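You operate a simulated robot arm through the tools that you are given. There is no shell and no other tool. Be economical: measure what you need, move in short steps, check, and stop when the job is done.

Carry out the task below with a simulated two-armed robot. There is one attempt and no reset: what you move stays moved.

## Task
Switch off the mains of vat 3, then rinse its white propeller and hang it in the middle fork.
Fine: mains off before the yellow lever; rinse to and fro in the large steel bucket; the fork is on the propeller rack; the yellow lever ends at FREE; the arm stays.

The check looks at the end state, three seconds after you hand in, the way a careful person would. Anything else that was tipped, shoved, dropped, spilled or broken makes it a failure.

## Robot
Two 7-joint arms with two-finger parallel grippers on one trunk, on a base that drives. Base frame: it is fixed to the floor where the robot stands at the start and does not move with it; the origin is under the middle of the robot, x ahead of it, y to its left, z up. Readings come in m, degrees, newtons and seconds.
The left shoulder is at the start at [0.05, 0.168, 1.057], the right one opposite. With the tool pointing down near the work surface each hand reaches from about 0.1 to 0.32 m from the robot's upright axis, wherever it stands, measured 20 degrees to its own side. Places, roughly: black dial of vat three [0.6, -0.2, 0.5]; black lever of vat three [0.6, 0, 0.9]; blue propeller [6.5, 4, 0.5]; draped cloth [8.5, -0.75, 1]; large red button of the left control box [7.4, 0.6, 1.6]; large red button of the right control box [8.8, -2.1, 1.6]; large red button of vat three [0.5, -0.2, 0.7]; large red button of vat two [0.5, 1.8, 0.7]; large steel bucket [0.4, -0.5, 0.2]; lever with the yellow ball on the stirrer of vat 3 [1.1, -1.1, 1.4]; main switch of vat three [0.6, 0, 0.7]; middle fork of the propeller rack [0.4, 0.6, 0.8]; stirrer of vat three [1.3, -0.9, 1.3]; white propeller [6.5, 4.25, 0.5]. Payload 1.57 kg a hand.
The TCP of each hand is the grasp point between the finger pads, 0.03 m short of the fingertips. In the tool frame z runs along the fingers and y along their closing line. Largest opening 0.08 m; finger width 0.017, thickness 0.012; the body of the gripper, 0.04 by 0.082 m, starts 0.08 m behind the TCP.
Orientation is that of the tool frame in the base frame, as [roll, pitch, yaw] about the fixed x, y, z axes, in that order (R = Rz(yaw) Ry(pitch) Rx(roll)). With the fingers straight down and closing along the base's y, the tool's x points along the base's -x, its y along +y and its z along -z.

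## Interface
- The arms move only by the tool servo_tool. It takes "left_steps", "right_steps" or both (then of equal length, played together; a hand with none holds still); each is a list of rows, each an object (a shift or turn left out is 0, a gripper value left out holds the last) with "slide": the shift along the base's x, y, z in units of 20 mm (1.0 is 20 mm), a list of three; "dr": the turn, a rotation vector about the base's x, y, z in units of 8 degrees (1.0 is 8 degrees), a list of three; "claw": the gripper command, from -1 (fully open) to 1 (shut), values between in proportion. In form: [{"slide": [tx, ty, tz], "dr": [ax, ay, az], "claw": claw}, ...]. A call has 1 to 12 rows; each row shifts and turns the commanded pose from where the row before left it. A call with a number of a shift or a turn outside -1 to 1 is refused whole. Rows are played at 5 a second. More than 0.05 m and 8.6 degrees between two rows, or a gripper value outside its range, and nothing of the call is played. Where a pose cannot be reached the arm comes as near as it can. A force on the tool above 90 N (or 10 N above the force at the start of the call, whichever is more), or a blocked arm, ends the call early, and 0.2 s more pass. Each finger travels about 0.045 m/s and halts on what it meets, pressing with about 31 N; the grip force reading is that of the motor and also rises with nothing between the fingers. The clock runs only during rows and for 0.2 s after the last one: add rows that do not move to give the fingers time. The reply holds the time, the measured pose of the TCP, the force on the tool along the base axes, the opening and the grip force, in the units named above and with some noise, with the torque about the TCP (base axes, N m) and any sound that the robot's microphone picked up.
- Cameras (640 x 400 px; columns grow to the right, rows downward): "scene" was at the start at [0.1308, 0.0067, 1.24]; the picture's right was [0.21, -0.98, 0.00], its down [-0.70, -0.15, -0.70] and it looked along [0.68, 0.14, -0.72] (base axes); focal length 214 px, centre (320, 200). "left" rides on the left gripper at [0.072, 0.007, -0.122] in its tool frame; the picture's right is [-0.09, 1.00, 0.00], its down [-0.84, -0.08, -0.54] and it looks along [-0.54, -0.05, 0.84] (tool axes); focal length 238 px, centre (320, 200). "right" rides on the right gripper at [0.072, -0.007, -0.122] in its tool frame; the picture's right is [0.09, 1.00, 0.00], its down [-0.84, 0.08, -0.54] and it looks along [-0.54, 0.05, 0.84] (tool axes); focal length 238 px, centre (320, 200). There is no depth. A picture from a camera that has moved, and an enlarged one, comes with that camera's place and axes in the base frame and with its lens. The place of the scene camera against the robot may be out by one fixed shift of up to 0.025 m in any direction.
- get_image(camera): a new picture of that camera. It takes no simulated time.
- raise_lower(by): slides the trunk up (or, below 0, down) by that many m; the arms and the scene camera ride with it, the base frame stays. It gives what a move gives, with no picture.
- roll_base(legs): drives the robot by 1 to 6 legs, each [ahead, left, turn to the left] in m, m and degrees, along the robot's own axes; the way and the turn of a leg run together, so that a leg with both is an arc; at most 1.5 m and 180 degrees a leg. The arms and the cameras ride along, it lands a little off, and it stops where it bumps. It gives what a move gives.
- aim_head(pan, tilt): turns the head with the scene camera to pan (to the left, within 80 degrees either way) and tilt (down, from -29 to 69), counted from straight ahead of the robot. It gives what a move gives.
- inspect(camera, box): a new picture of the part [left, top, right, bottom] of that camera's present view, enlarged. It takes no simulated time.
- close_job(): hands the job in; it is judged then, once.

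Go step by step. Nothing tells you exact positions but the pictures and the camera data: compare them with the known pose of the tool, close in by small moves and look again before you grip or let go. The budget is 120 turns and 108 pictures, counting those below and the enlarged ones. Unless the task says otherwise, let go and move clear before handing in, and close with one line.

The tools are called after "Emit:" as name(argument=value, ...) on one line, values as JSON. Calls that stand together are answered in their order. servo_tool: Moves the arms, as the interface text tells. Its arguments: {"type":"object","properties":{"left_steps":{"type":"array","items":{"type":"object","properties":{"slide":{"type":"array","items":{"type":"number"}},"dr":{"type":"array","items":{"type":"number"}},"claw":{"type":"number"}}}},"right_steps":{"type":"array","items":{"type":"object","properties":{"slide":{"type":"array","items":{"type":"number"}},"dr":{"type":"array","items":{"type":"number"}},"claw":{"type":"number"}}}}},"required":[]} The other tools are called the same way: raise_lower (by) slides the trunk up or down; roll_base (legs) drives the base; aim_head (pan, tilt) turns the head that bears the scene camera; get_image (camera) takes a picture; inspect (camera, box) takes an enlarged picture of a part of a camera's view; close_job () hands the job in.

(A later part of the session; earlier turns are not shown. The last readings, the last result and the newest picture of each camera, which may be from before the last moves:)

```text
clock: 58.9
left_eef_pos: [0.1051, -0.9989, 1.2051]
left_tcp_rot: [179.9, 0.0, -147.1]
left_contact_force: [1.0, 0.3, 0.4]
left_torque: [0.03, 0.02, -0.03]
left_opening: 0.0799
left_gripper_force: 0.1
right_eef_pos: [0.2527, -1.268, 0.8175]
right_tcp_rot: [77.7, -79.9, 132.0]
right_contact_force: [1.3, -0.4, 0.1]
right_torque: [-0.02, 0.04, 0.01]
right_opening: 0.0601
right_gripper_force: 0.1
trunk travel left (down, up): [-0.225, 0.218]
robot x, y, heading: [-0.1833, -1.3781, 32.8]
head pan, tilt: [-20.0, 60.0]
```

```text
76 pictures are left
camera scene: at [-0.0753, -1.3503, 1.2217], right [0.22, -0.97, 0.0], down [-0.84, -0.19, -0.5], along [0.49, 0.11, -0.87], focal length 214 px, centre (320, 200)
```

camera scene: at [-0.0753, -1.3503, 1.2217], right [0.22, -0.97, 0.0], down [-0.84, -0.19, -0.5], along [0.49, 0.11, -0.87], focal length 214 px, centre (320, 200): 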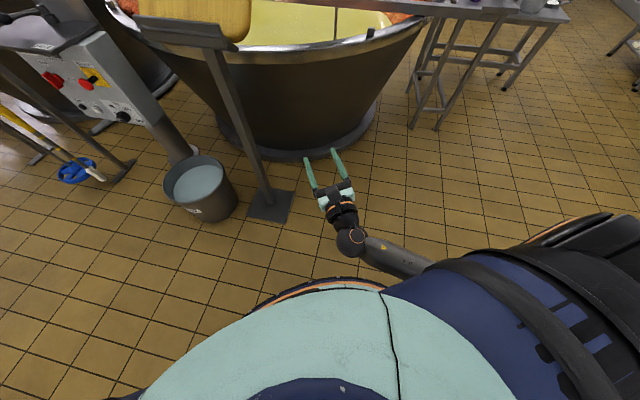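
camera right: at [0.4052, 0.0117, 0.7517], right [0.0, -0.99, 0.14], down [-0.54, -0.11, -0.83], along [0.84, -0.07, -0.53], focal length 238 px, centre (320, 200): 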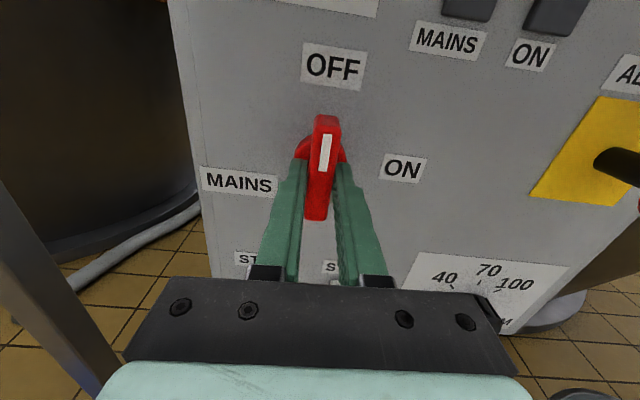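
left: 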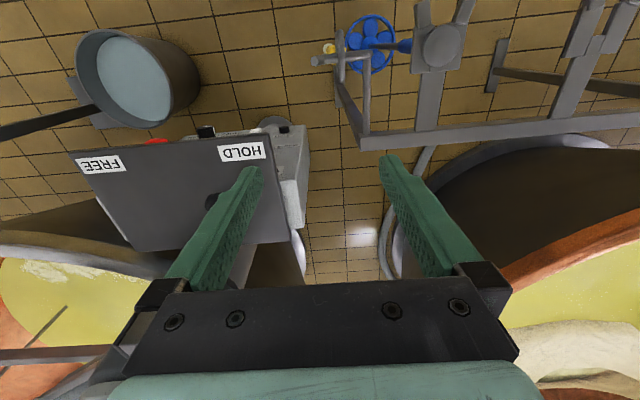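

Emit:
servo_tool(right_steps=[{"slide": [0.84, 0.4, 0.3]}, {"slide": [0.84, 0.4, 0.3]}, {"slide": [0.84, 0.4, 0.5]}, {"slide": [0.84, 0.4, 0.5]}, {"slide": [0.84, 0.3, 0.8]}, {"slide": [0.5, 0, 1]}, {"slide": [0.5, -0.5, 1]}, {"slide": [0, -0.5, 1]}, {"slide": [0, -0.5, 1]}, {"slide": [0, -0.5, 1]}, {"slide": [0, -0.5, 1]}, {"slide": [0, -0.5, 1]}])

Emit:
get_image(camera="scene")

```text
clock: 61.5
left_eef_pos: [0.1042, -1.0012, 1.2052]
left_tcp_rot: [-180.0, 0.1, -147.1]
left_contact_force: [0.2, -0.2, 0.9]
left_torque: [-0.02, 0.0, -0.02]
left_opening: 0.0797
left_gripper_force: 0.0
right_eef_pos: [0.3562, -1.2897, 1.0043]
right_tcp_rot: [77.7, -79.9, 132.1]
right_contact_force: [-0.4, -0.3, 0.5]
right_torque: [-0.02, 0.04, -0.02]
right_opening: 0.0602
right_gripper_force: 0.1
trunk travel left (down, up): [-0.225, 0.218]
robot x, y, heading: [-0.1851, -1.3751, 32.9]
head pan, tilt: [-20.0, 60.0]
```

```text
75 pictures are left
camera scene: at [-0.0753, -1.3504, 1.2217], right [0.22, -0.97, 0.0], down [-0.84, -0.19, -0.5], along [0.49, 0.11, -0.87], focal length 214 px, centre (320, 200)
```

scene: 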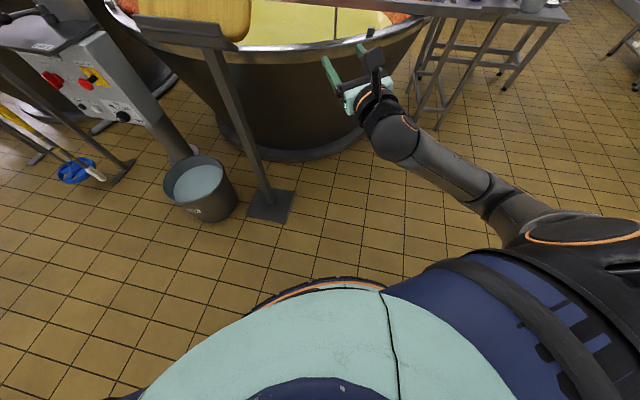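

The right arm is free now, pointing forward. Now I turn the left hand to point forward too, with the fingers' closing line upright, out to the left where it's clear.

Emit:
servo_tool(left_steps=[{"slide": [-0.45, 0.7, -0.9], "dr": [0.51, -0.787, 0]}, {"slide": [-0.45, 0.7, -0.9], "dr": [0.51, -0.787, 0]}, {"slide": [-0.45, 0.7, -0.9], "dr": [0.51, -0.787, 0]}, {"slide": [-0.45, 0.7, -0.9], "dr": [0.51, -0.787, 0]}, {"slide": [-0.45, 0.7, -0.9], "dr": [0.51, -0.787, 0]}, {"slide": [-0.45, 0.7, -0.9], "dr": [0.51, -0.787, 0]}, {"slide": [-0.45, 0.7, -0.9], "dr": [0.51, -0.787, 0]}, {"slide": [-0.45, 0.7, -0.9], "dr": [0.51, -0.787, 0]}, {"slide": [-0.45, 0.7, -0.9], "dr": [0.51, -0.787, 0]}, {"slide": [-0.45, 0.7, -0.9], "dr": [0.51, -0.787, 0]}, {"slide": [-0.45, 0.7, -0.9], "dr": [0.51, -0.787, 0]}, {"slide": [-0.45, 0.7, -0.9], "dr": [0.51, -0.787, 0]}])

Emit:
servo_tool(left_steps=[{"dr": [-0.787, -0.51, 0]}, {"dr": [-0.787, -0.51, 0]}, {"dr": [-0.787, -0.51, 0]}, {"dr": [-0.787, -0.51, 0]}, {"dr": [-0.787, -0.51, 0]}, {"dr": [-0.787, -0.51, 0]}, {"dr": [-0.787, -0.51, 0]}, {"dr": [-0.787, -0.51, 0]}, {"dr": [-0.787, -0.51, 0]}, {"dr": [-0.787, -0.51, 0]}, {"dr": [-0.787, -0.51, 0]}, {"dr": [-0.787, -0.51, 0]}])

```text
clock: 64.0
left_eef_pos: [-0.0151, -0.8332, 1.0172]
left_tcp_rot: [164.5, 79.9, -160.0]
left_contact_force: [-0.8, -1.0, 0.1]
left_torque: [0.04, 0.01, 0.0]
left_opening: 0.0801
left_gripper_force: 0.0
left hand out of reach, approached as far as the arm can: row 11, 12
right_eef_pos: [0.3569, -1.2901, 1.0049]
right_tcp_rot: [77.4, -79.9, 132.3]
right_contact_force: [-0.6, 0.0, -0.4]
right_torque: [0.0, 0.04, -0.02]
right_opening: 0.06
right_gripper_force: 0.1
trunk travel left (down, up): [-0.225, 0.218]
robot x, y, heading: [-0.1844, -1.376, 32.8]
head pan, tilt: [-20.0, 60.0]
```

```text
clock: 66.7
left_eef_pos: [-0.0122, -0.8314, 1.0156]
left_tcp_rot: [-92.9, 2.1, -67.2]
left_contact_force: [-1.0, -0.2, 0.2]
left_torque: [-0.01, -0.01, 0.01]
left_opening: 0.0803
left_gripper_force: 0.1
right_eef_pos: [0.3576, -1.2908, 1.0055]
right_tcp_rot: [77.7, -79.9, 132.1]
right_contact_force: [-0.3, -0.4, -0.2]
right_torque: [0.0, 0.02, 0.01]
right_opening: 0.0598
right_gripper_force: 0.1
trunk travel left (down, up): [-0.225, 0.218]
robot x, y, heading: [-0.1881, -1.379, 32.8]
head pan, tilt: [-20.0, 60.0]
```

Left hand points forward too. I bring it in toward the middle and up, then drive in to the vat.

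Emit:
servo_tool(left_steps=[{"slide": [0.59, -0.91, 1]}, {"slide": [0.59, -0.91, 1]}, {"slide": [0.59, -0.91, 1]}, {"slide": [0.59, -0.91, 1]}, {"slide": [0.59, -0.91, 1]}, {"slide": [0.59, -0.91, 1]}, {"slide": [0.59, -0.91, 1]}, {"slide": [0.59, -0.91, 1]}, {"slide": [0.59, -0.91, 1]}, {"slide": [0.59, -0.91, 1]}, {"slide": [0.59, -0.91, 1]}, {"slide": [0.59, -0.91, 1]}], right_steps=[{"slide": [0, -0.5, 0.5]}, {"slide": [0, -0.5, 0.5]}, {"slide": [0, -0.5, 0.5]}, {"slide": [0, -0.5, 0.5]}, {"slide": [0, -0.5, 0.5]}, {"slide": [0, -0.5, 0.5]}, {"slide": [0, 0, 0.5]}, {"slide": [0, 0, 0.5]}, {"slide": [0, 0, 0.5]}, {"slide": [0, 0, 0.5]}, {"slide": [0, 0, 0]}, {"slide": [0, 0, 0]}])

Emit:
roll_base(legs=[[0, -0.45, 0], [0.35, 0, 0]])

Emit:
aim_head(pan=0, tilt=20)

Emit:
get_image(camera="scene")

```text
clock: 69.2
left_eef_pos: [0.137, -1.0443, 1.2578]
left_tcp_rot: [-93.0, 2.2, -67.2]
left_contact_force: [-0.2, 0.4, -0.4]
left_torque: [0.02, 0.0, -0.01]
left_opening: 0.0804
left_gripper_force: 0.0
left hand out of reach, approached as far as the arm can: row 3, 4
right_eef_pos: [0.3624, -1.3485, 1.1046]
right_tcp_rot: [77.6, -79.9, 132.1]
right_contact_force: [-0.4, -0.6, 0.6]
right_torque: [0.0, -0.01, 0.01]
right_opening: 0.0601
right_gripper_force: 0.0
right hand out of reach, approached as far as the arm can: row 6
trunk travel left (down, up): [-0.225, 0.218]
robot x, y, heading: [-0.187, -1.3767, 33.1]
head pan, tilt: [-20.0, 60.0]
```

```text
clock: 75.7
left_eef_pos: [0.6808, -1.236, 1.2584]
left_tcp_rot: [-92.9, 2.3, -67.1]
left_contact_force: [0.3, 0.5, 1.8]
left_torque: [-0.02, -0.01, -0.01]
left_opening: 0.0802
left_gripper_force: 0.1
right_eef_pos: [0.906, -1.5391, 1.1041]
right_tcp_rot: [77.7, -79.9, 132.1]
right_contact_force: [0.1, 0.1, -0.6]
right_torque: [-0.01, -0.02, 0.01]
right_opening: 0.06
right_gripper_force: 0.1
trunk travel left (down, up): [-0.225, 0.218]
robot x, y, heading: [0.3589, -1.5687, 33.0]
head pan, tilt: [-20.0, 60.0]
```

```text
clock: 76.7
left_eef_pos: [0.6805, -1.2359, 1.2594]
left_tcp_rot: [-92.9, 2.2, -67.0]
left_contact_force: [-0.1, -0.5, 0.4]
left_torque: [0.01, 0.03, -0.04]
left_opening: 0.0798
left_gripper_force: 0.0
right_eef_pos: [0.9055, -1.5399, 1.1048]
right_tcp_rot: [77.5, -79.9, 132.1]
right_contact_force: [0.1, -0.2, -0.1]
right_torque: [0.01, 0.02, -0.02]
right_opening: 0.0598
right_gripper_force: 0.1
trunk travel left (down, up): [-0.225, 0.218]
robot x, y, heading: [0.3558, -1.5706, 32.7]
head pan, tilt: [0.0, 20.0]
```

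```text
74 pictures are left
camera scene: at [0.4819, -1.5067, 1.2798], right [0.54, -0.84, 0.0], down [-0.29, -0.19, -0.94], along [0.79, 0.51, -0.34], focal length 214 px, centre (320, 200)
```

scene: 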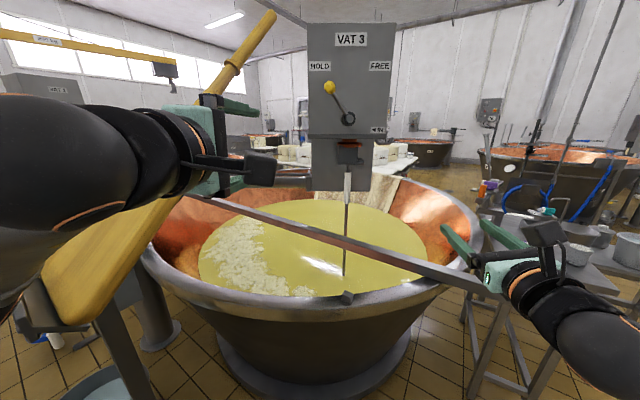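

The view is frontal now: ball ≈ [1.13, -1.12, 1.39], pivot ≈ [1.18, -1.165, 1.29], sleeve ≈ [1.28, -1.13, 1.05]. I shift the left hand right, away from the paddle, and creep forward.

Emit:
servo_tool(left_steps=[{"slide": [0.54, -0.84, 0]}, {"slide": [0.54, -0.84, 0]}, {"slide": [0.54, -0.84, 0]}, {"slide": [0.54, -0.84, 0]}])

Emit:
roll_base(legs=[[0.2, 0, 0]])

Emit:
aim_head(pan=0, tilt=60)

Emit:
get_image(camera="scene")

Emit:
get_image(camera="right")

```text
clock: 77.7
left_eef_pos: [0.724, -1.3038, 1.2573]
left_tcp_rot: [-92.9, 2.1, -66.9]
left_contact_force: [0.2, -0.8, -0.4]
left_torque: [-0.02, -0.07, -0.01]
left_opening: 0.0799
left_gripper_force: 0.1
right_eef_pos: [0.906, -1.5391, 1.1036]
right_tcp_rot: [77.6, -79.8, 132.1]
right_contact_force: [0.2, -0.6, 0.3]
right_torque: [0.02, -0.04, -0.01]
right_opening: 0.0599
right_gripper_force: 0.0
trunk travel left (down, up): [-0.225, 0.218]
robot x, y, heading: [0.3605, -1.5656, 33.2]
head pan, tilt: [0.0, 20.0]
```

```text
clock: 79.3
left_eef_pos: [0.8648, -1.2014, 1.2802]
left_tcp_rot: [-89.9, 2.5, -65.6]
left_contact_force: [0.2, 0.1, 0.8]
left_torque: [-0.02, 0.01, -0.03]
left_opening: 0.0801
left_gripper_force: 0.0
right_eef_pos: [1.0578, -1.4369, 1.1074]
right_tcp_rot: [74.9, -79.9, 135.4]
right_contact_force: [-0.2, -0.4, -0.1]
right_torque: [-0.01, -0.01, 0.0]
right_opening: 0.0604
right_gripper_force: 0.0
trunk travel left (down, up): [-0.225, 0.218]
robot x, y, heading: [0.5197, -1.4651, 33.2]
head pan, tilt: [0.0, 20.0]
stopped in leg 1: the robot was blocked; the commanded pose is now the measured one
```

```text
clock: 80.4
left_eef_pos: [0.8622, -1.2027, 1.2798]
left_tcp_rot: [-89.9, 2.4, -65.9]
left_contact_force: [0.3, -0.4, -0.1]
left_torque: [0.0, 0.04, 0.01]
left_opening: 0.0798
left_gripper_force: 0.1
right_eef_pos: [1.0572, -1.437, 1.1086]
right_tcp_rot: [74.3, -79.8, 135.8]
right_contact_force: [-0.4, 0.6, -0.2]
right_torque: [-0.01, 0.02, 0.01]
right_opening: 0.0598
right_gripper_force: 0.1
trunk travel left (down, up): [-0.225, 0.218]
robot x, y, heading: [0.5195, -1.463, 33.2]
head pan, tilt: [0.0, 60.0]
```

```text
73 pictures are left
camera scene: at [0.6095, -1.4231, 1.2229], right [0.55, -0.84, 0.0], down [-0.72, -0.47, -0.51], along [0.43, 0.28, -0.86], focal length 214 px, centre (320, 200)
```

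scene: 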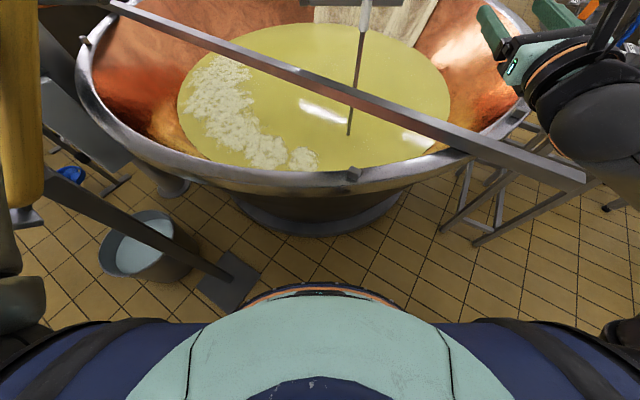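

```text
72 pictures are left
camera right: at [0.9394, -1.4842, 1.1731], right [0.48, -0.84, 0.26], down [-0.32, -0.44, -0.84], along [0.82, 0.32, -0.48], focal length 238 px, centre (320, 200)
```

right: 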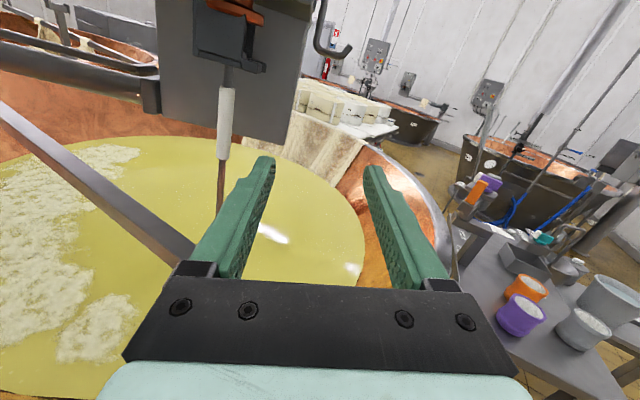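

The base was stopped and the arms shifted slightly. I check what touches: look left toward the paddle.

Emit:
aim_head(pan=50, tilt=45)

Emit:
get_image(camera="scene")

Emit:
get_image(camera="left")

```text
clock: 81.6
left_eef_pos: [0.8644, -1.2043, 1.2816]
left_tcp_rot: [-89.9, 2.4, -66.0]
left_contact_force: [-0.4, -0.4, -0.6]
left_torque: [0.03, 0.01, 0.02]
left_opening: 0.0799
left_gripper_force: 0.1
right_eef_pos: [1.0557, -1.4382, 1.1079]
right_tcp_rot: [74.3, -79.8, 135.9]
right_contact_force: [-1.0, -0.4, -0.6]
right_torque: [-0.05, -0.02, 0.01]
right_opening: 0.0598
right_gripper_force: 0.0
trunk travel left (down, up): [-0.225, 0.218]
robot x, y, heading: [0.5213, -1.4673, 33.3]
head pan, tilt: [50.0, 45.0]
```

```text
71 pictures are left
camera scene: at [0.5631, -1.3789, 1.2422], right [0.99, -0.12, 0.01], down [-0.08, -0.7, -0.71], along [0.09, 0.71, -0.7], focal length 214 px, centre (320, 200)
```

scene: 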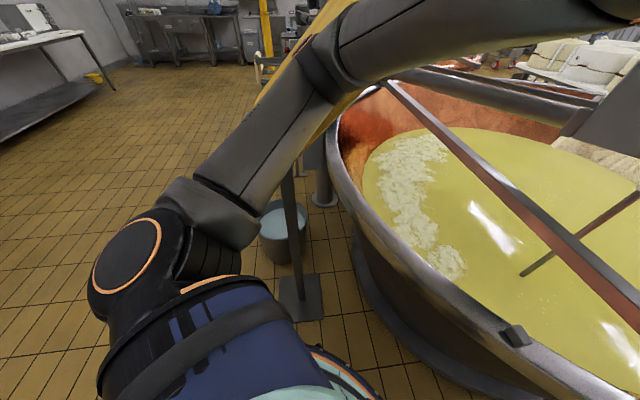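

```text
70 pictures are left
camera left: at [0.7812, -1.3179, 1.271], right [-0.05, 0.12, -0.99], down [-0.83, 0.54, 0.11], along [0.55, 0.83, 0.07], focal length 238 px, centre (320, 200)
```

left: 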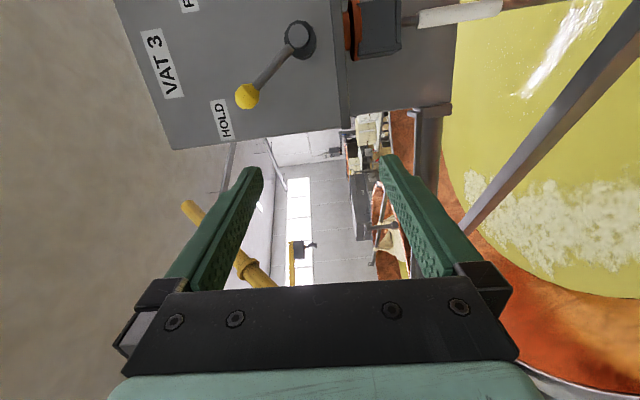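

The left elbow is up against the paddle. I back off straight and check the paddle.

Emit:
roll_base(legs=[[-0.15, 0, 0]])

Emit:
aim_head(pan=25, tilt=20)

Emit:
get_image(camera="scene")

```text
clock: 83.0
left_eef_pos: [0.7497, -1.2775, 1.2718]
left_tcp_rot: [-91.0, 2.3, -66.1]
left_contact_force: [-0.5, 0.9, 0.7]
left_torque: [0.02, -0.04, 0.0]
left_opening: 0.0799
left_gripper_force: 0.0
right_eef_pos: [0.9409, -1.5145, 1.1036]
right_tcp_rot: [77.6, -79.9, 132.4]
right_contact_force: [0.0, 0.0, 0.3]
right_torque: [0.0, -0.02, 0.0]
right_opening: 0.06
right_gripper_force: 0.1
trunk travel left (down, up): [-0.225, 0.218]
robot x, y, heading: [0.3937, -1.548, 33.3]
head pan, tilt: [50.0, 45.0]
```

```text
clock: 83.9
left_eef_pos: [0.7519, -1.2782, 1.2729]
left_tcp_rot: [-91.0, 2.3, -66.0]
left_contact_force: [-0.4, 0.9, -0.3]
left_torque: [-0.07, 0.01, 0.0]
left_opening: 0.08
left_gripper_force: 0.1
right_eef_pos: [0.9399, -1.5143, 1.1039]
right_tcp_rot: [77.7, -79.9, 132.4]
right_contact_force: [-0.7, -1.0, -0.3]
right_torque: [0.0, -0.03, -0.01]
right_opening: 0.0597
right_gripper_force: 0.1
trunk travel left (down, up): [-0.225, 0.218]
robot x, y, heading: [0.3948, -1.5473, 33.2]
head pan, tilt: [25.0, 20.0]
```

```text
69 pictures are left
camera scene: at [0.4873, -1.4557, 1.2798], right [0.85, -0.53, 0.0], down [-0.18, -0.29, -0.94], along [0.49, 0.8, -0.34], focal length 214 px, centre (320, 200)
```

scene: 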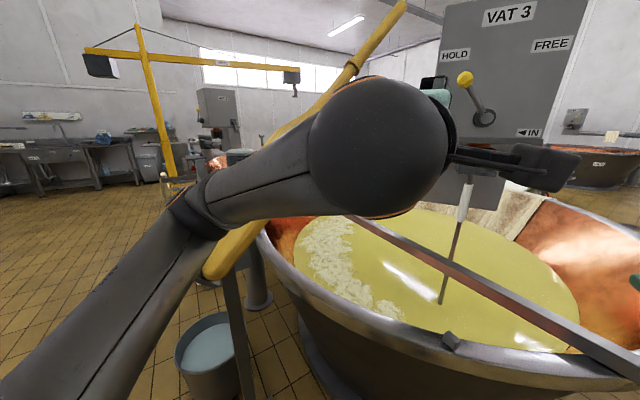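

Paddle is unmoved. I'll come in from further right with the heading turned more left, so the left elbow keeps clear of it.

Emit:
roll_base(legs=[[0, -0.24, 0], [0, 0, 15], [0.12, 0, 0]])

Emit:
get_image(camera="scene")

```text
clock: 88.3
left_eef_pos: [0.8832, -1.3076, 1.2725]
left_tcp_rot: [-91.1, 2.2, -51.5]
left_contact_force: [0.0, -0.1, 0.1]
left_torque: [0.01, -0.01, 0.0]
left_opening: 0.0802
left_gripper_force: 0.0
right_eef_pos: [1.1246, -1.4895, 1.1041]
right_tcp_rot: [77.7, -79.9, 146.9]
right_contact_force: [0.1, 0.2, -0.1]
right_torque: [-0.02, 0.0, 0.02]
right_opening: 0.06
right_gripper_force: 0.0
trunk travel left (down, up): [-0.225, 0.218]
robot x, y, heading: [0.6042, -1.6631, 47.8]
head pan, tilt: [25.0, 20.0]
```

```text
68 pictures are left
camera scene: at [0.6703, -1.5502, 1.2797], right [0.96, -0.3, 0.0], down [-0.1, -0.33, -0.94], along [0.28, 0.9, -0.34], focal length 214 px, centre (320, 200)
```

scene: 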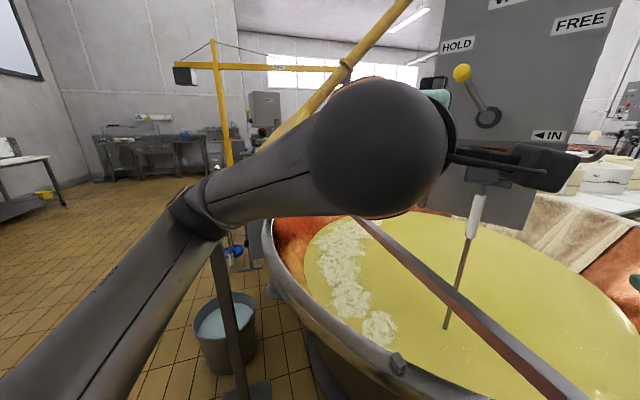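

Emit:
servo_tool(left_steps=[{"slide": [0.7, 0.6, 0.5]}, {"slide": [0.7, 0.6, 0.5]}, {"slide": [0.7, 0.6, 0.5]}, {"slide": [0.7, 0.6, 0.5]}])

Emit:
roll_base(legs=[[0.08, 0, 0]])

Emit:
get_image(camera="scene")

Emit:
get_image(camera="right")

```text
clock: 89.3
left_eef_pos: [0.9372, -1.261, 1.3129]
left_tcp_rot: [-90.9, 2.3, -51.5]
left_contact_force: [-1.1, -0.2, -1.1]
left_torque: [-0.02, 0.01, -0.02]
left_opening: 0.08
left_gripper_force: 0.0
right_eef_pos: [1.1258, -1.4902, 1.1048]
right_tcp_rot: [77.7, -79.9, 147.0]
right_contact_force: [-0.2, -0.6, -0.6]
right_torque: [-0.01, -0.01, -0.02]
right_opening: 0.0601
right_gripper_force: 0.0
trunk travel left (down, up): [-0.225, 0.218]
robot x, y, heading: [0.6062, -1.6576, 47.9]
head pan, tilt: [25.0, 20.0]
```

```text
clock: 90.3
left_eef_pos: [0.9899, -1.2013, 1.3135]
left_tcp_rot: [-91.0, 2.3, -51.3]
left_contact_force: [-0.5, 0.0, -0.1]
left_torque: [-0.01, -0.01, 0.0]
left_opening: 0.0797
left_gripper_force: 0.0
right_eef_pos: [1.179, -1.4316, 1.1034]
right_tcp_rot: [77.9, -79.9, 146.9]
right_contact_force: [0.6, 0.4, -0.1]
right_torque: [0.0, -0.02, -0.05]
right_opening: 0.0602
right_gripper_force: 0.0
trunk travel left (down, up): [-0.225, 0.218]
robot x, y, heading: [0.6557, -1.5976, 47.9]
head pan, tilt: [25.0, 20.0]
```

```text
67 pictures are left
camera scene: at [0.7227, -1.4921, 1.2797], right [0.96, -0.29, 0.0], down [-0.1, -0.33, -0.94], along [0.28, 0.9, -0.34], focal length 214 px, centre (320, 200)
```

scene: 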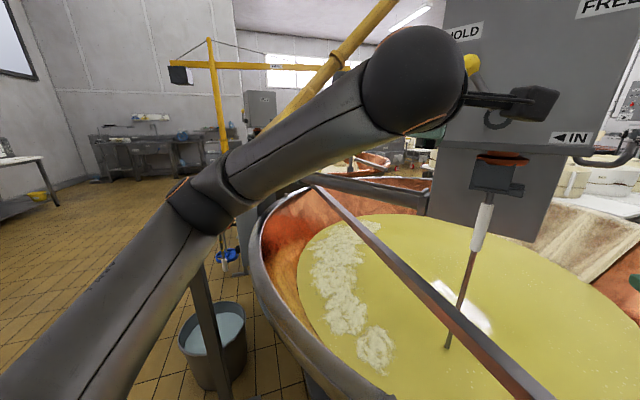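

```text
66 pictures are left
camera right: at [1.0764, -1.5049, 1.1692], right [0.68, -0.69, 0.26], down [-0.21, -0.52, -0.83], along [0.71, 0.51, -0.49], focal length 238 px, centre (320, 200)
```

right: 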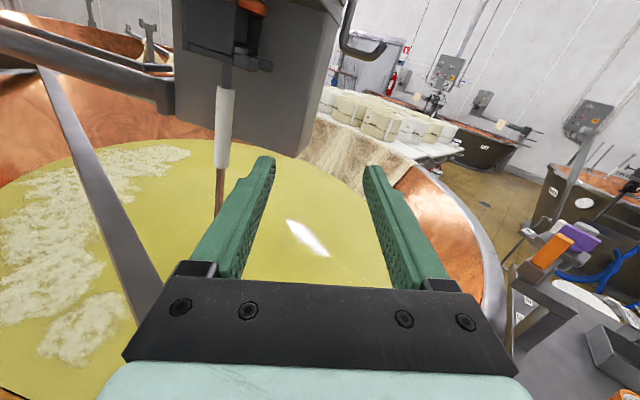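

Sleeve confirmed near [1.278, -1.128, 1.04]. I bring the right hand to a pre-grasp 10 cm short of it, levelling its roll.

Emit:
servo_tool(right_steps=[{"slide": [-0.6, 0.6, -0.27], "dr": [0.44, 0.44, 0], "claw": -1}, {"slide": [-0.6, 0.6, -0.27], "dr": [0.44, 0.44, 0]}, {"slide": [-0.6, 0.6, -0.27]}, {"slide": [-0.6, 0.6, -0.27]}, {"slide": [-0.6, 0.6, -0.27]}, {"slide": [-0.6, 0.6, -0.27]}, {"slide": [-0.6, 0.6, -0.27]}, {"slide": [-0.4, 0.5, -0.27]}, {"slide": [0.7, 0.7, -0.27]}, {"slide": [0.7, 0.7, -0.27]}, {"slide": [0.7, 0.7, -0.27]}])

Emit:
get_image(camera="right")

```text
clock: 92.7
left_eef_pos: [0.9816, -1.2011, 1.3144]
left_tcp_rot: [-90.7, 2.0, -51.3]
left_contact_force: [0.0, -0.9, -0.1]
left_torque: [-0.03, -0.03, -0.02]
left_opening: 0.0797
left_gripper_force: 0.1
right_eef_pos: [1.1246, -1.2947, 1.0516]
right_tcp_rot: [5.2, -87.3, -140.6]
right_contact_force: [0.0, -0.1, -0.2]
right_torque: [0.02, 0.0, -0.01]
right_opening: 0.0799
right_gripper_force: 0.0
trunk travel left (down, up): [-0.225, 0.218]
robot x, y, heading: [0.6552, -1.5998, 47.8]
head pan, tilt: [25.0, 20.0]
```

```text
65 pictures are left
camera right: at [1.0302, -1.3776, 1.1171], right [0.69, -0.71, 0.1], down [-0.3, -0.41, -0.86], along [0.65, 0.57, -0.5], focal length 238 px, centre (320, 200)
```

right: 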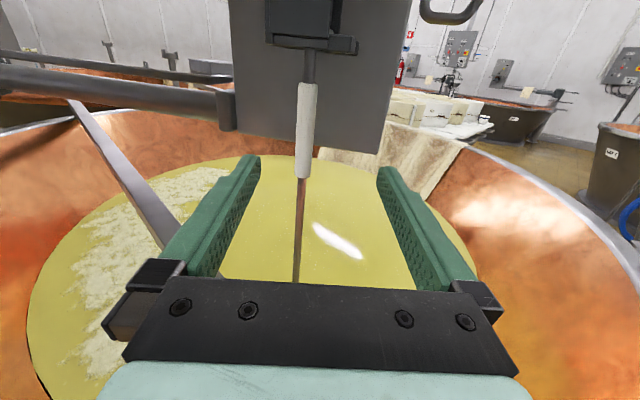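

Emit:
inspect(camera="right", box=[220, 0, 420, 200])

Emit:
aim_head(pan=-5, tilt=10)

Emit:
get_image(camera="scene")

```text
2.00 times, centred on (320, 100) of right
camera zoom: at [1.0302, -1.3776, 1.1171], right [0.69, -0.71, 0.1], down [-0.3, -0.41, -0.86], along [0.65, 0.57, -0.5], focal length 477 px, centre (320, 400)
```

zoom: 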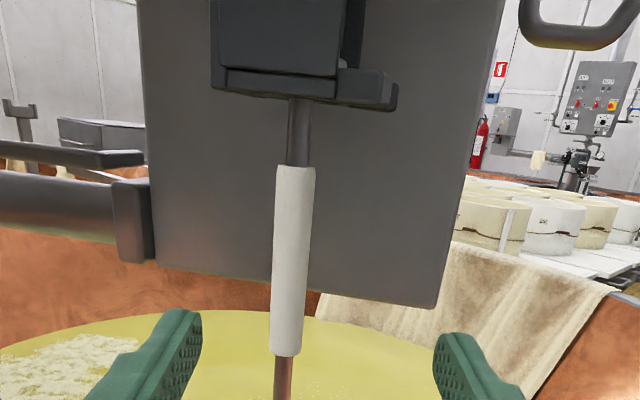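

```text
clock: 93.7
left_eef_pos: [0.9816, -1.2011, 1.3151]
left_tcp_rot: [-90.8, 2.0, -51.4]
left_contact_force: [0.3, 0.2, 0.2]
left_torque: [-0.03, -0.01, -0.02]
left_opening: 0.0799
left_gripper_force: 0.1
right_eef_pos: [1.1238, -1.2947, 1.0507]
right_tcp_rot: [4.8, -87.2, -140.2]
right_contact_force: [-0.4, -0.4, -0.9]
right_torque: [0.0, -0.01, -0.01]
right_opening: 0.0802
right_gripper_force: 0.0
trunk travel left (down, up): [-0.225, 0.218]
robot x, y, heading: [0.656, -1.6007, 48.1]
head pan, tilt: [-5.0, 10.0]
```

```text
63 pictures are left
camera scene: at [0.7568, -1.517, 1.2967], right [0.68, -0.73, 0.01], down [-0.12, -0.12, -0.99], along [0.72, 0.67, -0.17], focal length 214 px, centre (320, 200)
```

scene: 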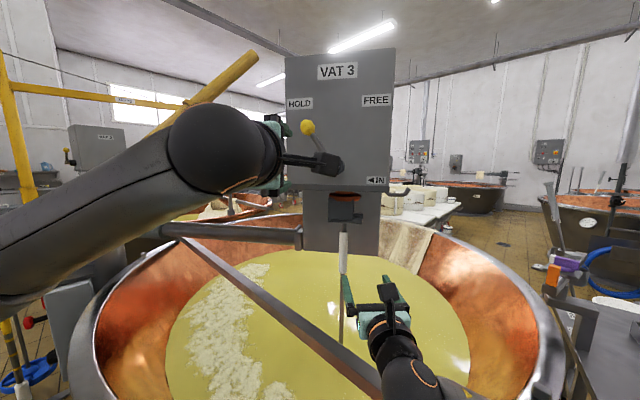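

Emit:
inspect(camera="scene", box=[310, 170, 400, 240])

```text
5.71 times, centred on (355, 205) of scene
camera zoom: at [0.7568, -1.517, 1.2967], right [0.68, -0.73, 0.01], down [-0.12, -0.12, -0.99], along [0.72, 0.67, -0.17], focal length 1226 px, centre (120, 171)
```

zoom: 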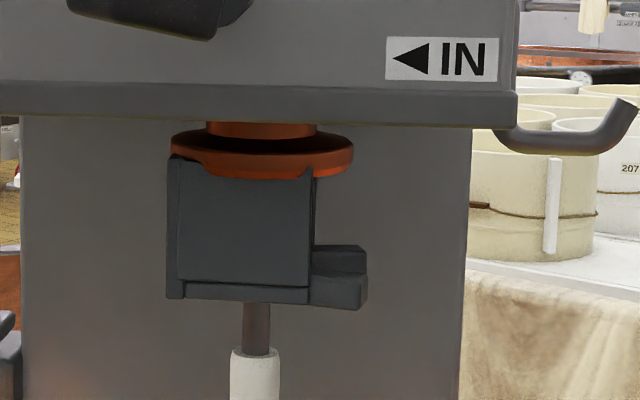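

The chuck has a fork shelf open to the right ("◄IN"), so once FREE the shaft slides out to the right. I approach the sleeve.

Emit:
servo_tool(right_steps=[{"slide": [0.7, 0.83, -0.05]}, {"slide": [0.7, 0.83, -0.05]}, {"slide": [0.7, 0.83, -0.05]}, {"slide": [0.7, 0.83, -0.05]}, {"slide": [0.7, 0.83, -0.05]}, {"slide": [0.7, 0.83, -0.05]}, {"slide": [0.7, 0.83, -0.05]}])

Emit:
get_image(camera="right")

```text
clock: 95.3
left_eef_pos: [0.9896, -1.2008, 1.3127]
left_tcp_rot: [-91.0, 2.3, -51.4]
left_contact_force: [0.5, -0.7, 0.3]
left_torque: [0.01, 0.02, -0.01]
left_opening: 0.0799
left_gripper_force: 0.1
right_eef_pos: [1.2242, -1.1783, 1.0384]
right_tcp_rot: [-2.1, -87.8, -133.3]
right_contact_force: [-0.3, -0.2, 0.7]
right_torque: [-0.04, -0.02, 0.03]
right_opening: 0.08
right_gripper_force: 0.0
trunk travel left (down, up): [-0.225, 0.218]
robot x, y, heading: [0.6532, -1.6023, 47.7]
head pan, tilt: [-5.0, 10.0]
```

```text
61 pictures are left
camera right: at [1.1311, -1.2606, 1.1063], right [0.7, -0.71, 0.09], down [-0.31, -0.41, -0.86], along [0.65, 0.57, -0.51], focal length 238 px, centre (320, 200)
```

right: 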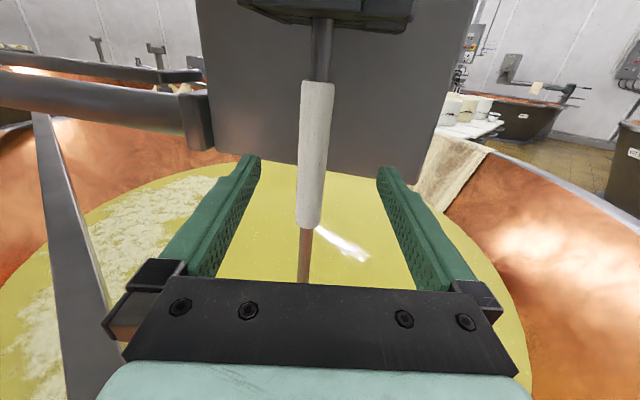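

Emit:
servo_tool(right_steps=[{"slide": [0.62, 0.7, 0.05]}, {"slide": [0.62, 0.7, 0.05]}, {"slide": [0.62, 0.7, 0.05]}, {"slide": [0.62, 0.7, 0.05]}, {"claw": 1}, {"claw": 1}, {"claw": 1}, {"claw": 1}, {"claw": 1}, {"claw": 1}])

Emit:
get_image(camera="right")

Emit:
get_image(camera="left")

```text
clock: 97.5
left_eef_pos: [0.9887, -1.2016, 1.3138]
left_tcp_rot: [-91.0, 2.3, -51.4]
left_contact_force: [0.4, 0.6, 0.0]
left_torque: [0.01, -0.01, 0.0]
left_opening: 0.0797
left_gripper_force: 0.0
right_eef_pos: [1.2734, -1.1213, 1.0407]
right_tcp_rot: [-2.1, -88.0, -133.2]
right_contact_force: [-2.2, 3.6, 0.6]
right_torque: [0.22, -0.13, 0.16]
right_opening: 0.0271
right_gripper_force: 30.7
trunk travel left (down, up): [-0.225, 0.218]
robot x, y, heading: [0.6555, -1.5996, 48.1]
head pan, tilt: [-5.0, 10.0]
```

```text
60 pictures are left
camera right: at [1.181, -1.2043, 1.1085], right [0.7, -0.71, 0.09], down [-0.31, -0.41, -0.86], along [0.65, 0.57, -0.51], focal length 238 px, centre (320, 200)
```

right: 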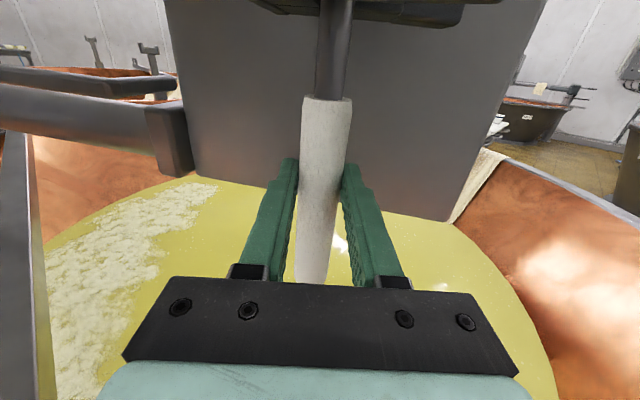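

```text
59 pictures are left
camera left: at [0.9372, -1.3336, 1.3058], right [-0.1, 0.09, -0.99], down [-0.94, 0.31, 0.12], along [0.32, 0.95, 0.06], focal length 238 px, centre (320, 200)
```

left: 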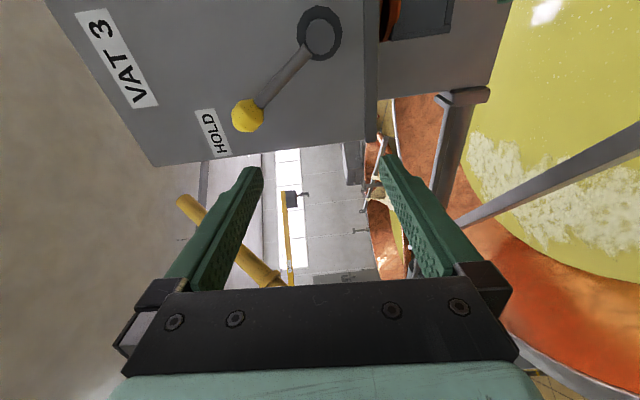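

Sleeve gripped (27 mm). Now the left hand, closed, goes beside the yellow ball on its HOLD side.

Emit:
servo_tool(left_steps=[{"slide": [-0.2, 0.25, 0.85], "claw": 1}, {"slide": [-0.2, 0.25, 0.85]}, {"slide": [-0.2, 0.25, 0.85]}, {"slide": [-0.2, 0.25, 0.85]}, {"slide": [-0.2, 0.25, 0.8]}, {"slide": [0.85, 0.68, 0]}, {"slide": [0.85, 0.68, 0]}, {"slide": [0.85, 0.68, 0]}, {"slide": [0.85, 0.68, 0]}])

Emit:
get_image(camera="left")

Emit:
get_image(camera="scene")

```text
clock: 99.5
left_eef_pos: [1.0358, -1.1201, 1.3967]
left_tcp_rot: [-91.0, 2.2, -51.4]
left_contact_force: [0.4, 0.4, 0.1]
left_torque: [0.01, 0.01, 0.0]
left_opening: 0.0001
left_gripper_force: 21.7
right_eef_pos: [1.2736, -1.121, 1.0414]
right_tcp_rot: [-1.3, -87.9, -134.0]
right_contact_force: [-3.8, 6.4, 0.4]
right_torque: [0.0, -0.03, 0.26]
right_opening: 0.0275
right_gripper_force: 31.0
trunk travel left (down, up): [-0.225, 0.218]
robot x, y, heading: [0.6587, -1.6005, 48.1]
head pan, tilt: [-5.0, 10.0]
```

```text
58 pictures are left
camera left: at [0.9848, -1.2528, 1.3891], right [-0.1, 0.09, -0.99], down [-0.94, 0.31, 0.12], along [0.32, 0.95, 0.06], focal length 238 px, centre (320, 200)
```

left: 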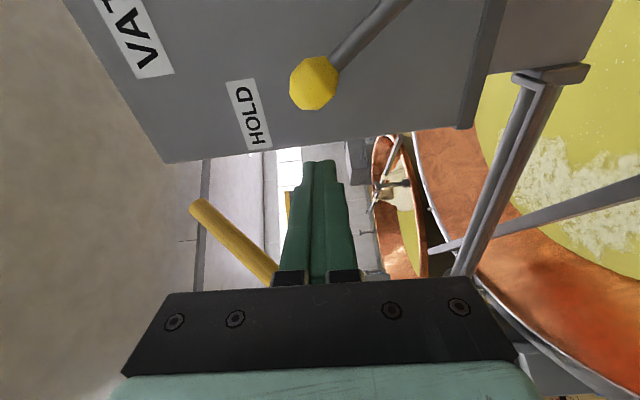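

```text
57 pictures are left
camera scene: at [0.7624, -1.5177, 1.2961], right [0.68, -0.73, 0.0], down [-0.13, -0.12, -0.98], along [0.72, 0.67, -0.17], focal length 214 px, centre (320, 200)
```

scene: 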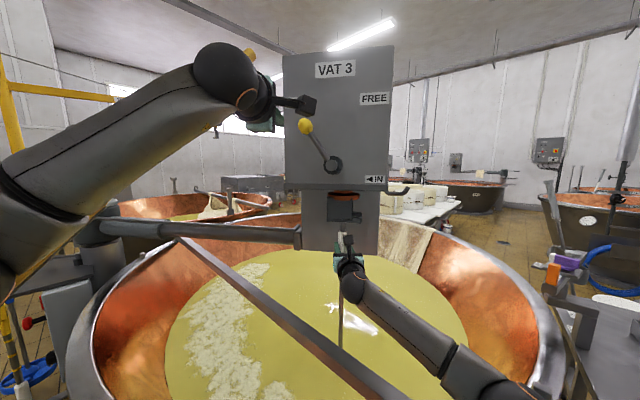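

Ball at ≈[1.117, -1.12, 1.392]; the hand is 5 cm to its left. I go forward 5 cm and push right along the arc in a first stage.

Emit:
servo_tool(left_steps=[{"slide": [0.65, 0.52, 0]}, {"slide": [0.65, 0.52, 0]}, {"slide": [0.65, 0.52, 0]}, {"slide": [0.54, -0.84, 0]}, {"slide": [0.54, -0.84, 0.1]}, {"slide": [0.54, -0.84, 0.3]}, {"slide": [0.54, -0.84, 0.3]}])

Emit:
get_image(camera="left")

Emit:
inspect(camera="scene", box=[240, 40, 400, 240])

```text
clock: 101.1
left_eef_pos: [1.1216, -1.1609, 1.4102]
left_tcp_rot: [-91.1, 2.3, -51.7]
left_contact_force: [-0.2, 0.2, 0.6]
left_torque: [-0.03, -0.01, -0.02]
left_opening: 0.0
left_gripper_force: 21.1
right_eef_pos: [1.2775, -1.1243, 1.0396]
right_tcp_rot: [-1.7, -88.0, -134.0]
right_contact_force: [-1.3, -3.1, 1.2]
right_torque: [-0.04, -0.07, -0.07]
right_opening: 0.0275
right_gripper_force: 31.4
trunk travel left (down, up): [-0.225, 0.218]
robot x, y, heading: [0.6537, -1.6001, 47.8]
head pan, tilt: [-5.0, 10.0]
```

```text
56 pictures are left
camera left: at [1.0699, -1.2918, 1.403], right [-0.1, 0.09, -0.99], down [-0.94, 0.32, 0.12], along [0.33, 0.94, 0.06], focal length 238 px, centre (320, 200)
```

left: 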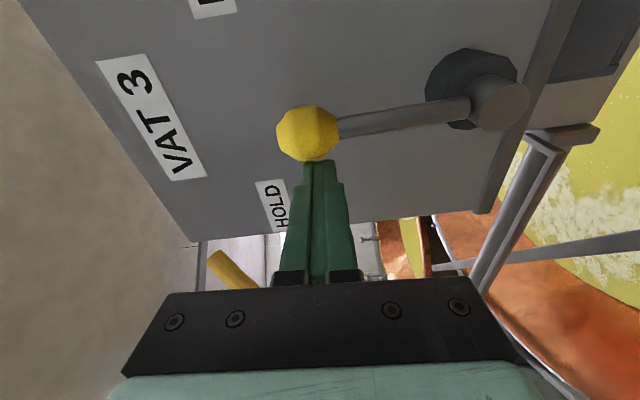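

```text
2.00 times, centred on (320, 140) of scene
camera zoom: at [0.7634, -1.5189, 1.296], right [0.68, -0.73, 0.0], down [-0.13, -0.12, -0.98], along [0.72, 0.67, -0.17], focal length 429 px, centre (320, 320)
```

zoom: 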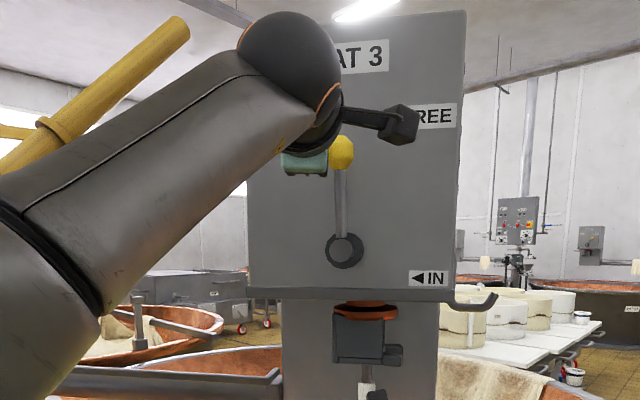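

The lever is upright now. I push on toward FREE.

Emit:
servo_tool(left_steps=[{"slide": [0.65, -0.75, 0]}, {"slide": [0.6, -0.8, -0.15]}, {"slide": [0.54, -0.84, -0.3]}, {"slide": [0.54, -0.84, -0.4]}])

Emit:
get_image(camera="left")

Emit:
inspect(camera="scene", box=[240, 40, 400, 240])

```text
clock: 102.1
left_eef_pos: [1.1429, -1.1924, 1.3877]
left_tcp_rot: [-91.5, 1.6, -50.4]
left_contact_force: [-0.6, 0.1, -1.0]
left_torque: [0.02, 0.03, 0.02]
left_opening: 0.0004
left_gripper_force: 20.4
left hand out of reach, approached as far as the arm can: row 1, 2, 4
right_eef_pos: [1.2753, -1.121, 1.0408]
right_tcp_rot: [-1.6, -87.9, -133.8]
right_contact_force: [-0.1, 1.9, 0.0]
right_torque: [0.13, -0.22, -0.06]
right_opening: 0.0275
right_gripper_force: 31.1
trunk travel left (down, up): [-0.225, 0.218]
robot x, y, heading: [0.6574, -1.5999, 47.9]
head pan, tilt: [-5.0, 10.0]
```

```text
54 pictures are left
camera left: at [1.0952, -1.3252, 1.3825], right [-0.1, 0.08, -0.99], down [-0.95, 0.3, 0.11], along [0.3, 0.95, 0.04], focal length 238 px, centre (320, 200)
```

left: 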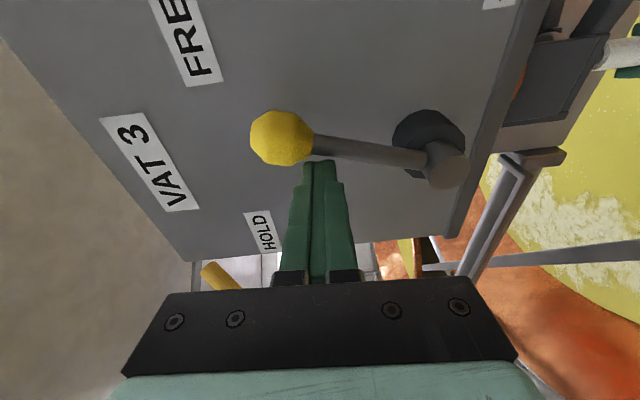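

```text
2.00 times, centred on (320, 140) of scene
camera zoom: at [0.7636, -1.5171, 1.2959], right [0.68, -0.73, 0.0], down [-0.13, -0.12, -0.98], along [0.72, 0.67, -0.17], focal length 429 px, centre (320, 320)
```

zoom: 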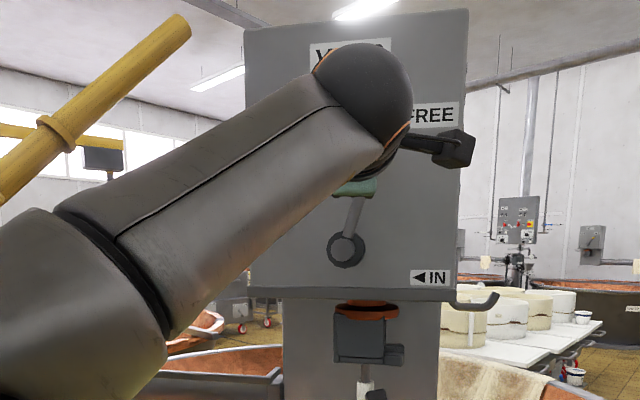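

The left arm is at its reach limit in this attitude; pitching the hand up and yawing it right gives more reach while pushing on.

Emit:
servo_tool(left_steps=[{"slide": [0.2, -0.4, 0], "dr": [0.45, -0.55, -0.65]}, {"slide": [0.3, -0.6, 0], "dr": [0.45, -0.55, -0.65]}, {"slide": [0.54, -0.84, -0.1], "dr": [0.35, -0.5, -0.6]}, {"slide": [0.54, -0.84, -0.2]}])

Emit:
get_image(camera="left")

```text
clock: 103.0
left_eef_pos: [1.1509, -1.22, 1.3892]
left_tcp_rot: [-75.0, 2.4, -61.4]
left_contact_force: [-53.1, -5.3, -25.5]
left_torque: [-0.18, 0.91, 0.32]
left_opening: 0.0001
left_gripper_force: 21.2
right_eef_pos: [1.2727, -1.1232, 1.0407]
right_tcp_rot: [3.3, -88.2, -139.4]
right_contact_force: [0.6, -0.5, 0.5]
right_torque: [-0.2, -0.11, -0.03]
right_opening: 0.0275
right_gripper_force: 31.1
trunk travel left (down, up): [-0.225, 0.218]
robot x, y, heading: [0.6579, -1.5999, 48.5]
head pan, tilt: [-5.0, 10.0]
stopped in row 4 (left hand): the force on the tool passed its limit at 99 N (the readings are from after the stop); the commanded pose is now the measured one
```

```text
52 pictures are left
camera left: at [1.0824, -1.3375, 1.3492], right [0.16, 0.24, -0.96], down [-0.88, 0.48, -0.03], along [0.45, 0.85, 0.29], focal length 238 px, centre (320, 200)
```

left: 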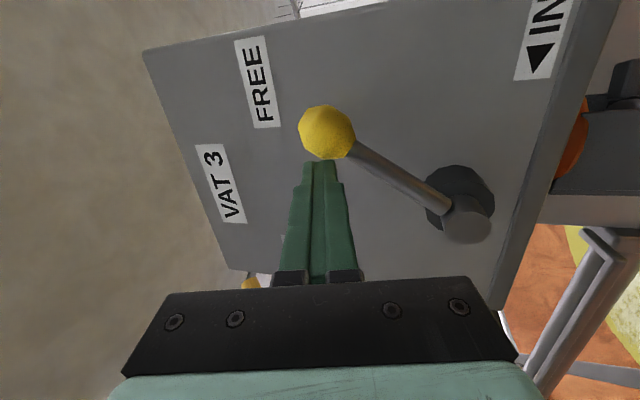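

The lever seems to have hit its stop near FREE. I withdraw the left hand and check.

Emit:
servo_tool(left_steps=[{"slide": [-0.3, 0.4, 0]}, {"slide": [-0.9, -0.2, -0.2]}, {"slide": [-0.9, -0.2, -0.2]}, {"slide": [-0.9, -0.3, -0.2]}, {"slide": [-0.9, -0.3, -0.2]}, {"slide": [-0.9, -0.3, -0.3]}, {"slide": [-0.9, -0.3, -0.3]}, {"slide": [-0.5, -0.3, -0.3]}])

Emit:
inspect(camera="scene", box=[240, 40, 400, 240])

```text
clock: 104.8
left_eef_pos: [1.0366, -1.2582, 1.3539]
left_tcp_rot: [-75.1, 2.9, -62.2]
left_contact_force: [0.9, 0.3, -0.2]
left_torque: [-0.01, 0.02, 0.01]
left_opening: 0.0003
left_gripper_force: 21.5
right_eef_pos: [1.279, -1.1247, 1.0404]
right_tcp_rot: [-6.6, -88.0, -129.6]
right_contact_force: [1.7, 7.1, 11.0]
right_torque: [-0.56, 0.3, 0.03]
right_opening: 0.0273
right_gripper_force: 30.6
trunk travel left (down, up): [-0.225, 0.218]
robot x, y, heading: [0.6504, -1.6, 48.2]
head pan, tilt: [-5.0, 10.0]
```

```text
2.00 times, centred on (320, 140) of scene
camera zoom: at [0.7605, -1.5178, 1.2963], right [0.68, -0.73, 0.0], down [-0.13, -0.12, -0.98], along [0.72, 0.67, -0.17], focal length 429 px, centre (320, 320)
```

zoom: 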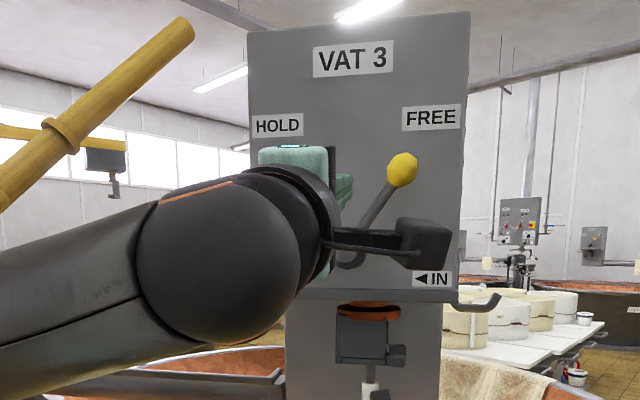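

The lever stands at FREE and the right hand carries the shaft. I slide the shaft rightward out of the chuck's fork.

Emit:
servo_tool(right_steps=[{"slide": [0, 0, 0.15]}, {"slide": [0.26, -0.42, 0]}, {"slide": [0.4, -0.64, 0]}, {"slide": [0.53, -0.85, 0]}], left_steps=[{"slide": [-0.6, -0.3, -0.5]}, {"slide": [-0.6, -0.3, -0.5]}, {"slide": [-0.6, -0.3, -0.5]}, {"slide": [-0.6, -0.3, -0.5]}])

Emit:
get_image(camera="right")

Emit:
inspect(camera="scene", box=[300, 150, 420, 270])

```text
clock: 105.8
left_eef_pos: [0.9901, -1.2848, 1.3139]
left_tcp_rot: [-75.0, 2.9, -62.5]
left_contact_force: [-0.7, -0.3, 0.9]
left_torque: [-0.02, 0.03, 0.01]
left_opening: 0.0004
left_gripper_force: 21.0
right_eef_pos: [1.3033, -1.1669, 1.0454]
right_tcp_rot: [-6.7, -87.8, -129.7]
right_contact_force: [-0.7, 2.1, 13.5]
right_torque: [0.12, -0.85, 0.18]
right_opening: 0.0293
right_gripper_force: 30.5
trunk travel left (down, up): [-0.225, 0.218]
robot x, y, heading: [0.6547, -1.6021, 48.2]
head pan, tilt: [-5.0, 10.0]
```

```text
50 pictures are left
camera right: at [1.2094, -1.2478, 1.1133], right [0.68, -0.73, 0.09], down [-0.32, -0.4, -0.86], along [0.66, 0.56, -0.51], focal length 238 px, centre (320, 200)
```

right: 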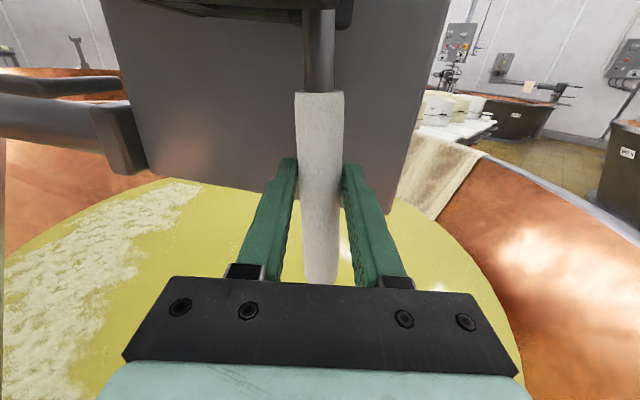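

```text
3.33 times, centred on (360, 210) of scene
camera zoom: at [0.7604, -1.5191, 1.2965], right [0.68, -0.73, 0.0], down [-0.13, -0.12, -0.99], along [0.72, 0.67, -0.17], focal length 715 px, centre (187, 167)
```

zoom: 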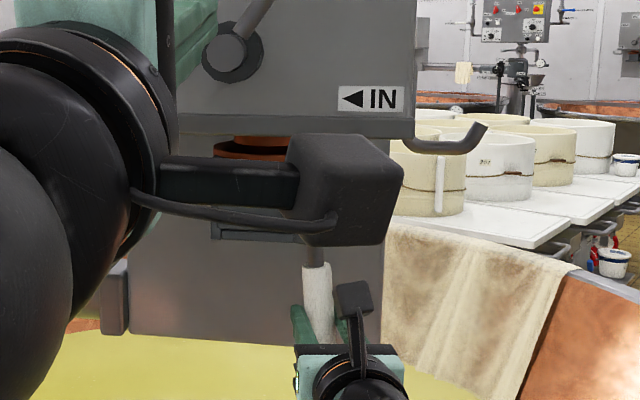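

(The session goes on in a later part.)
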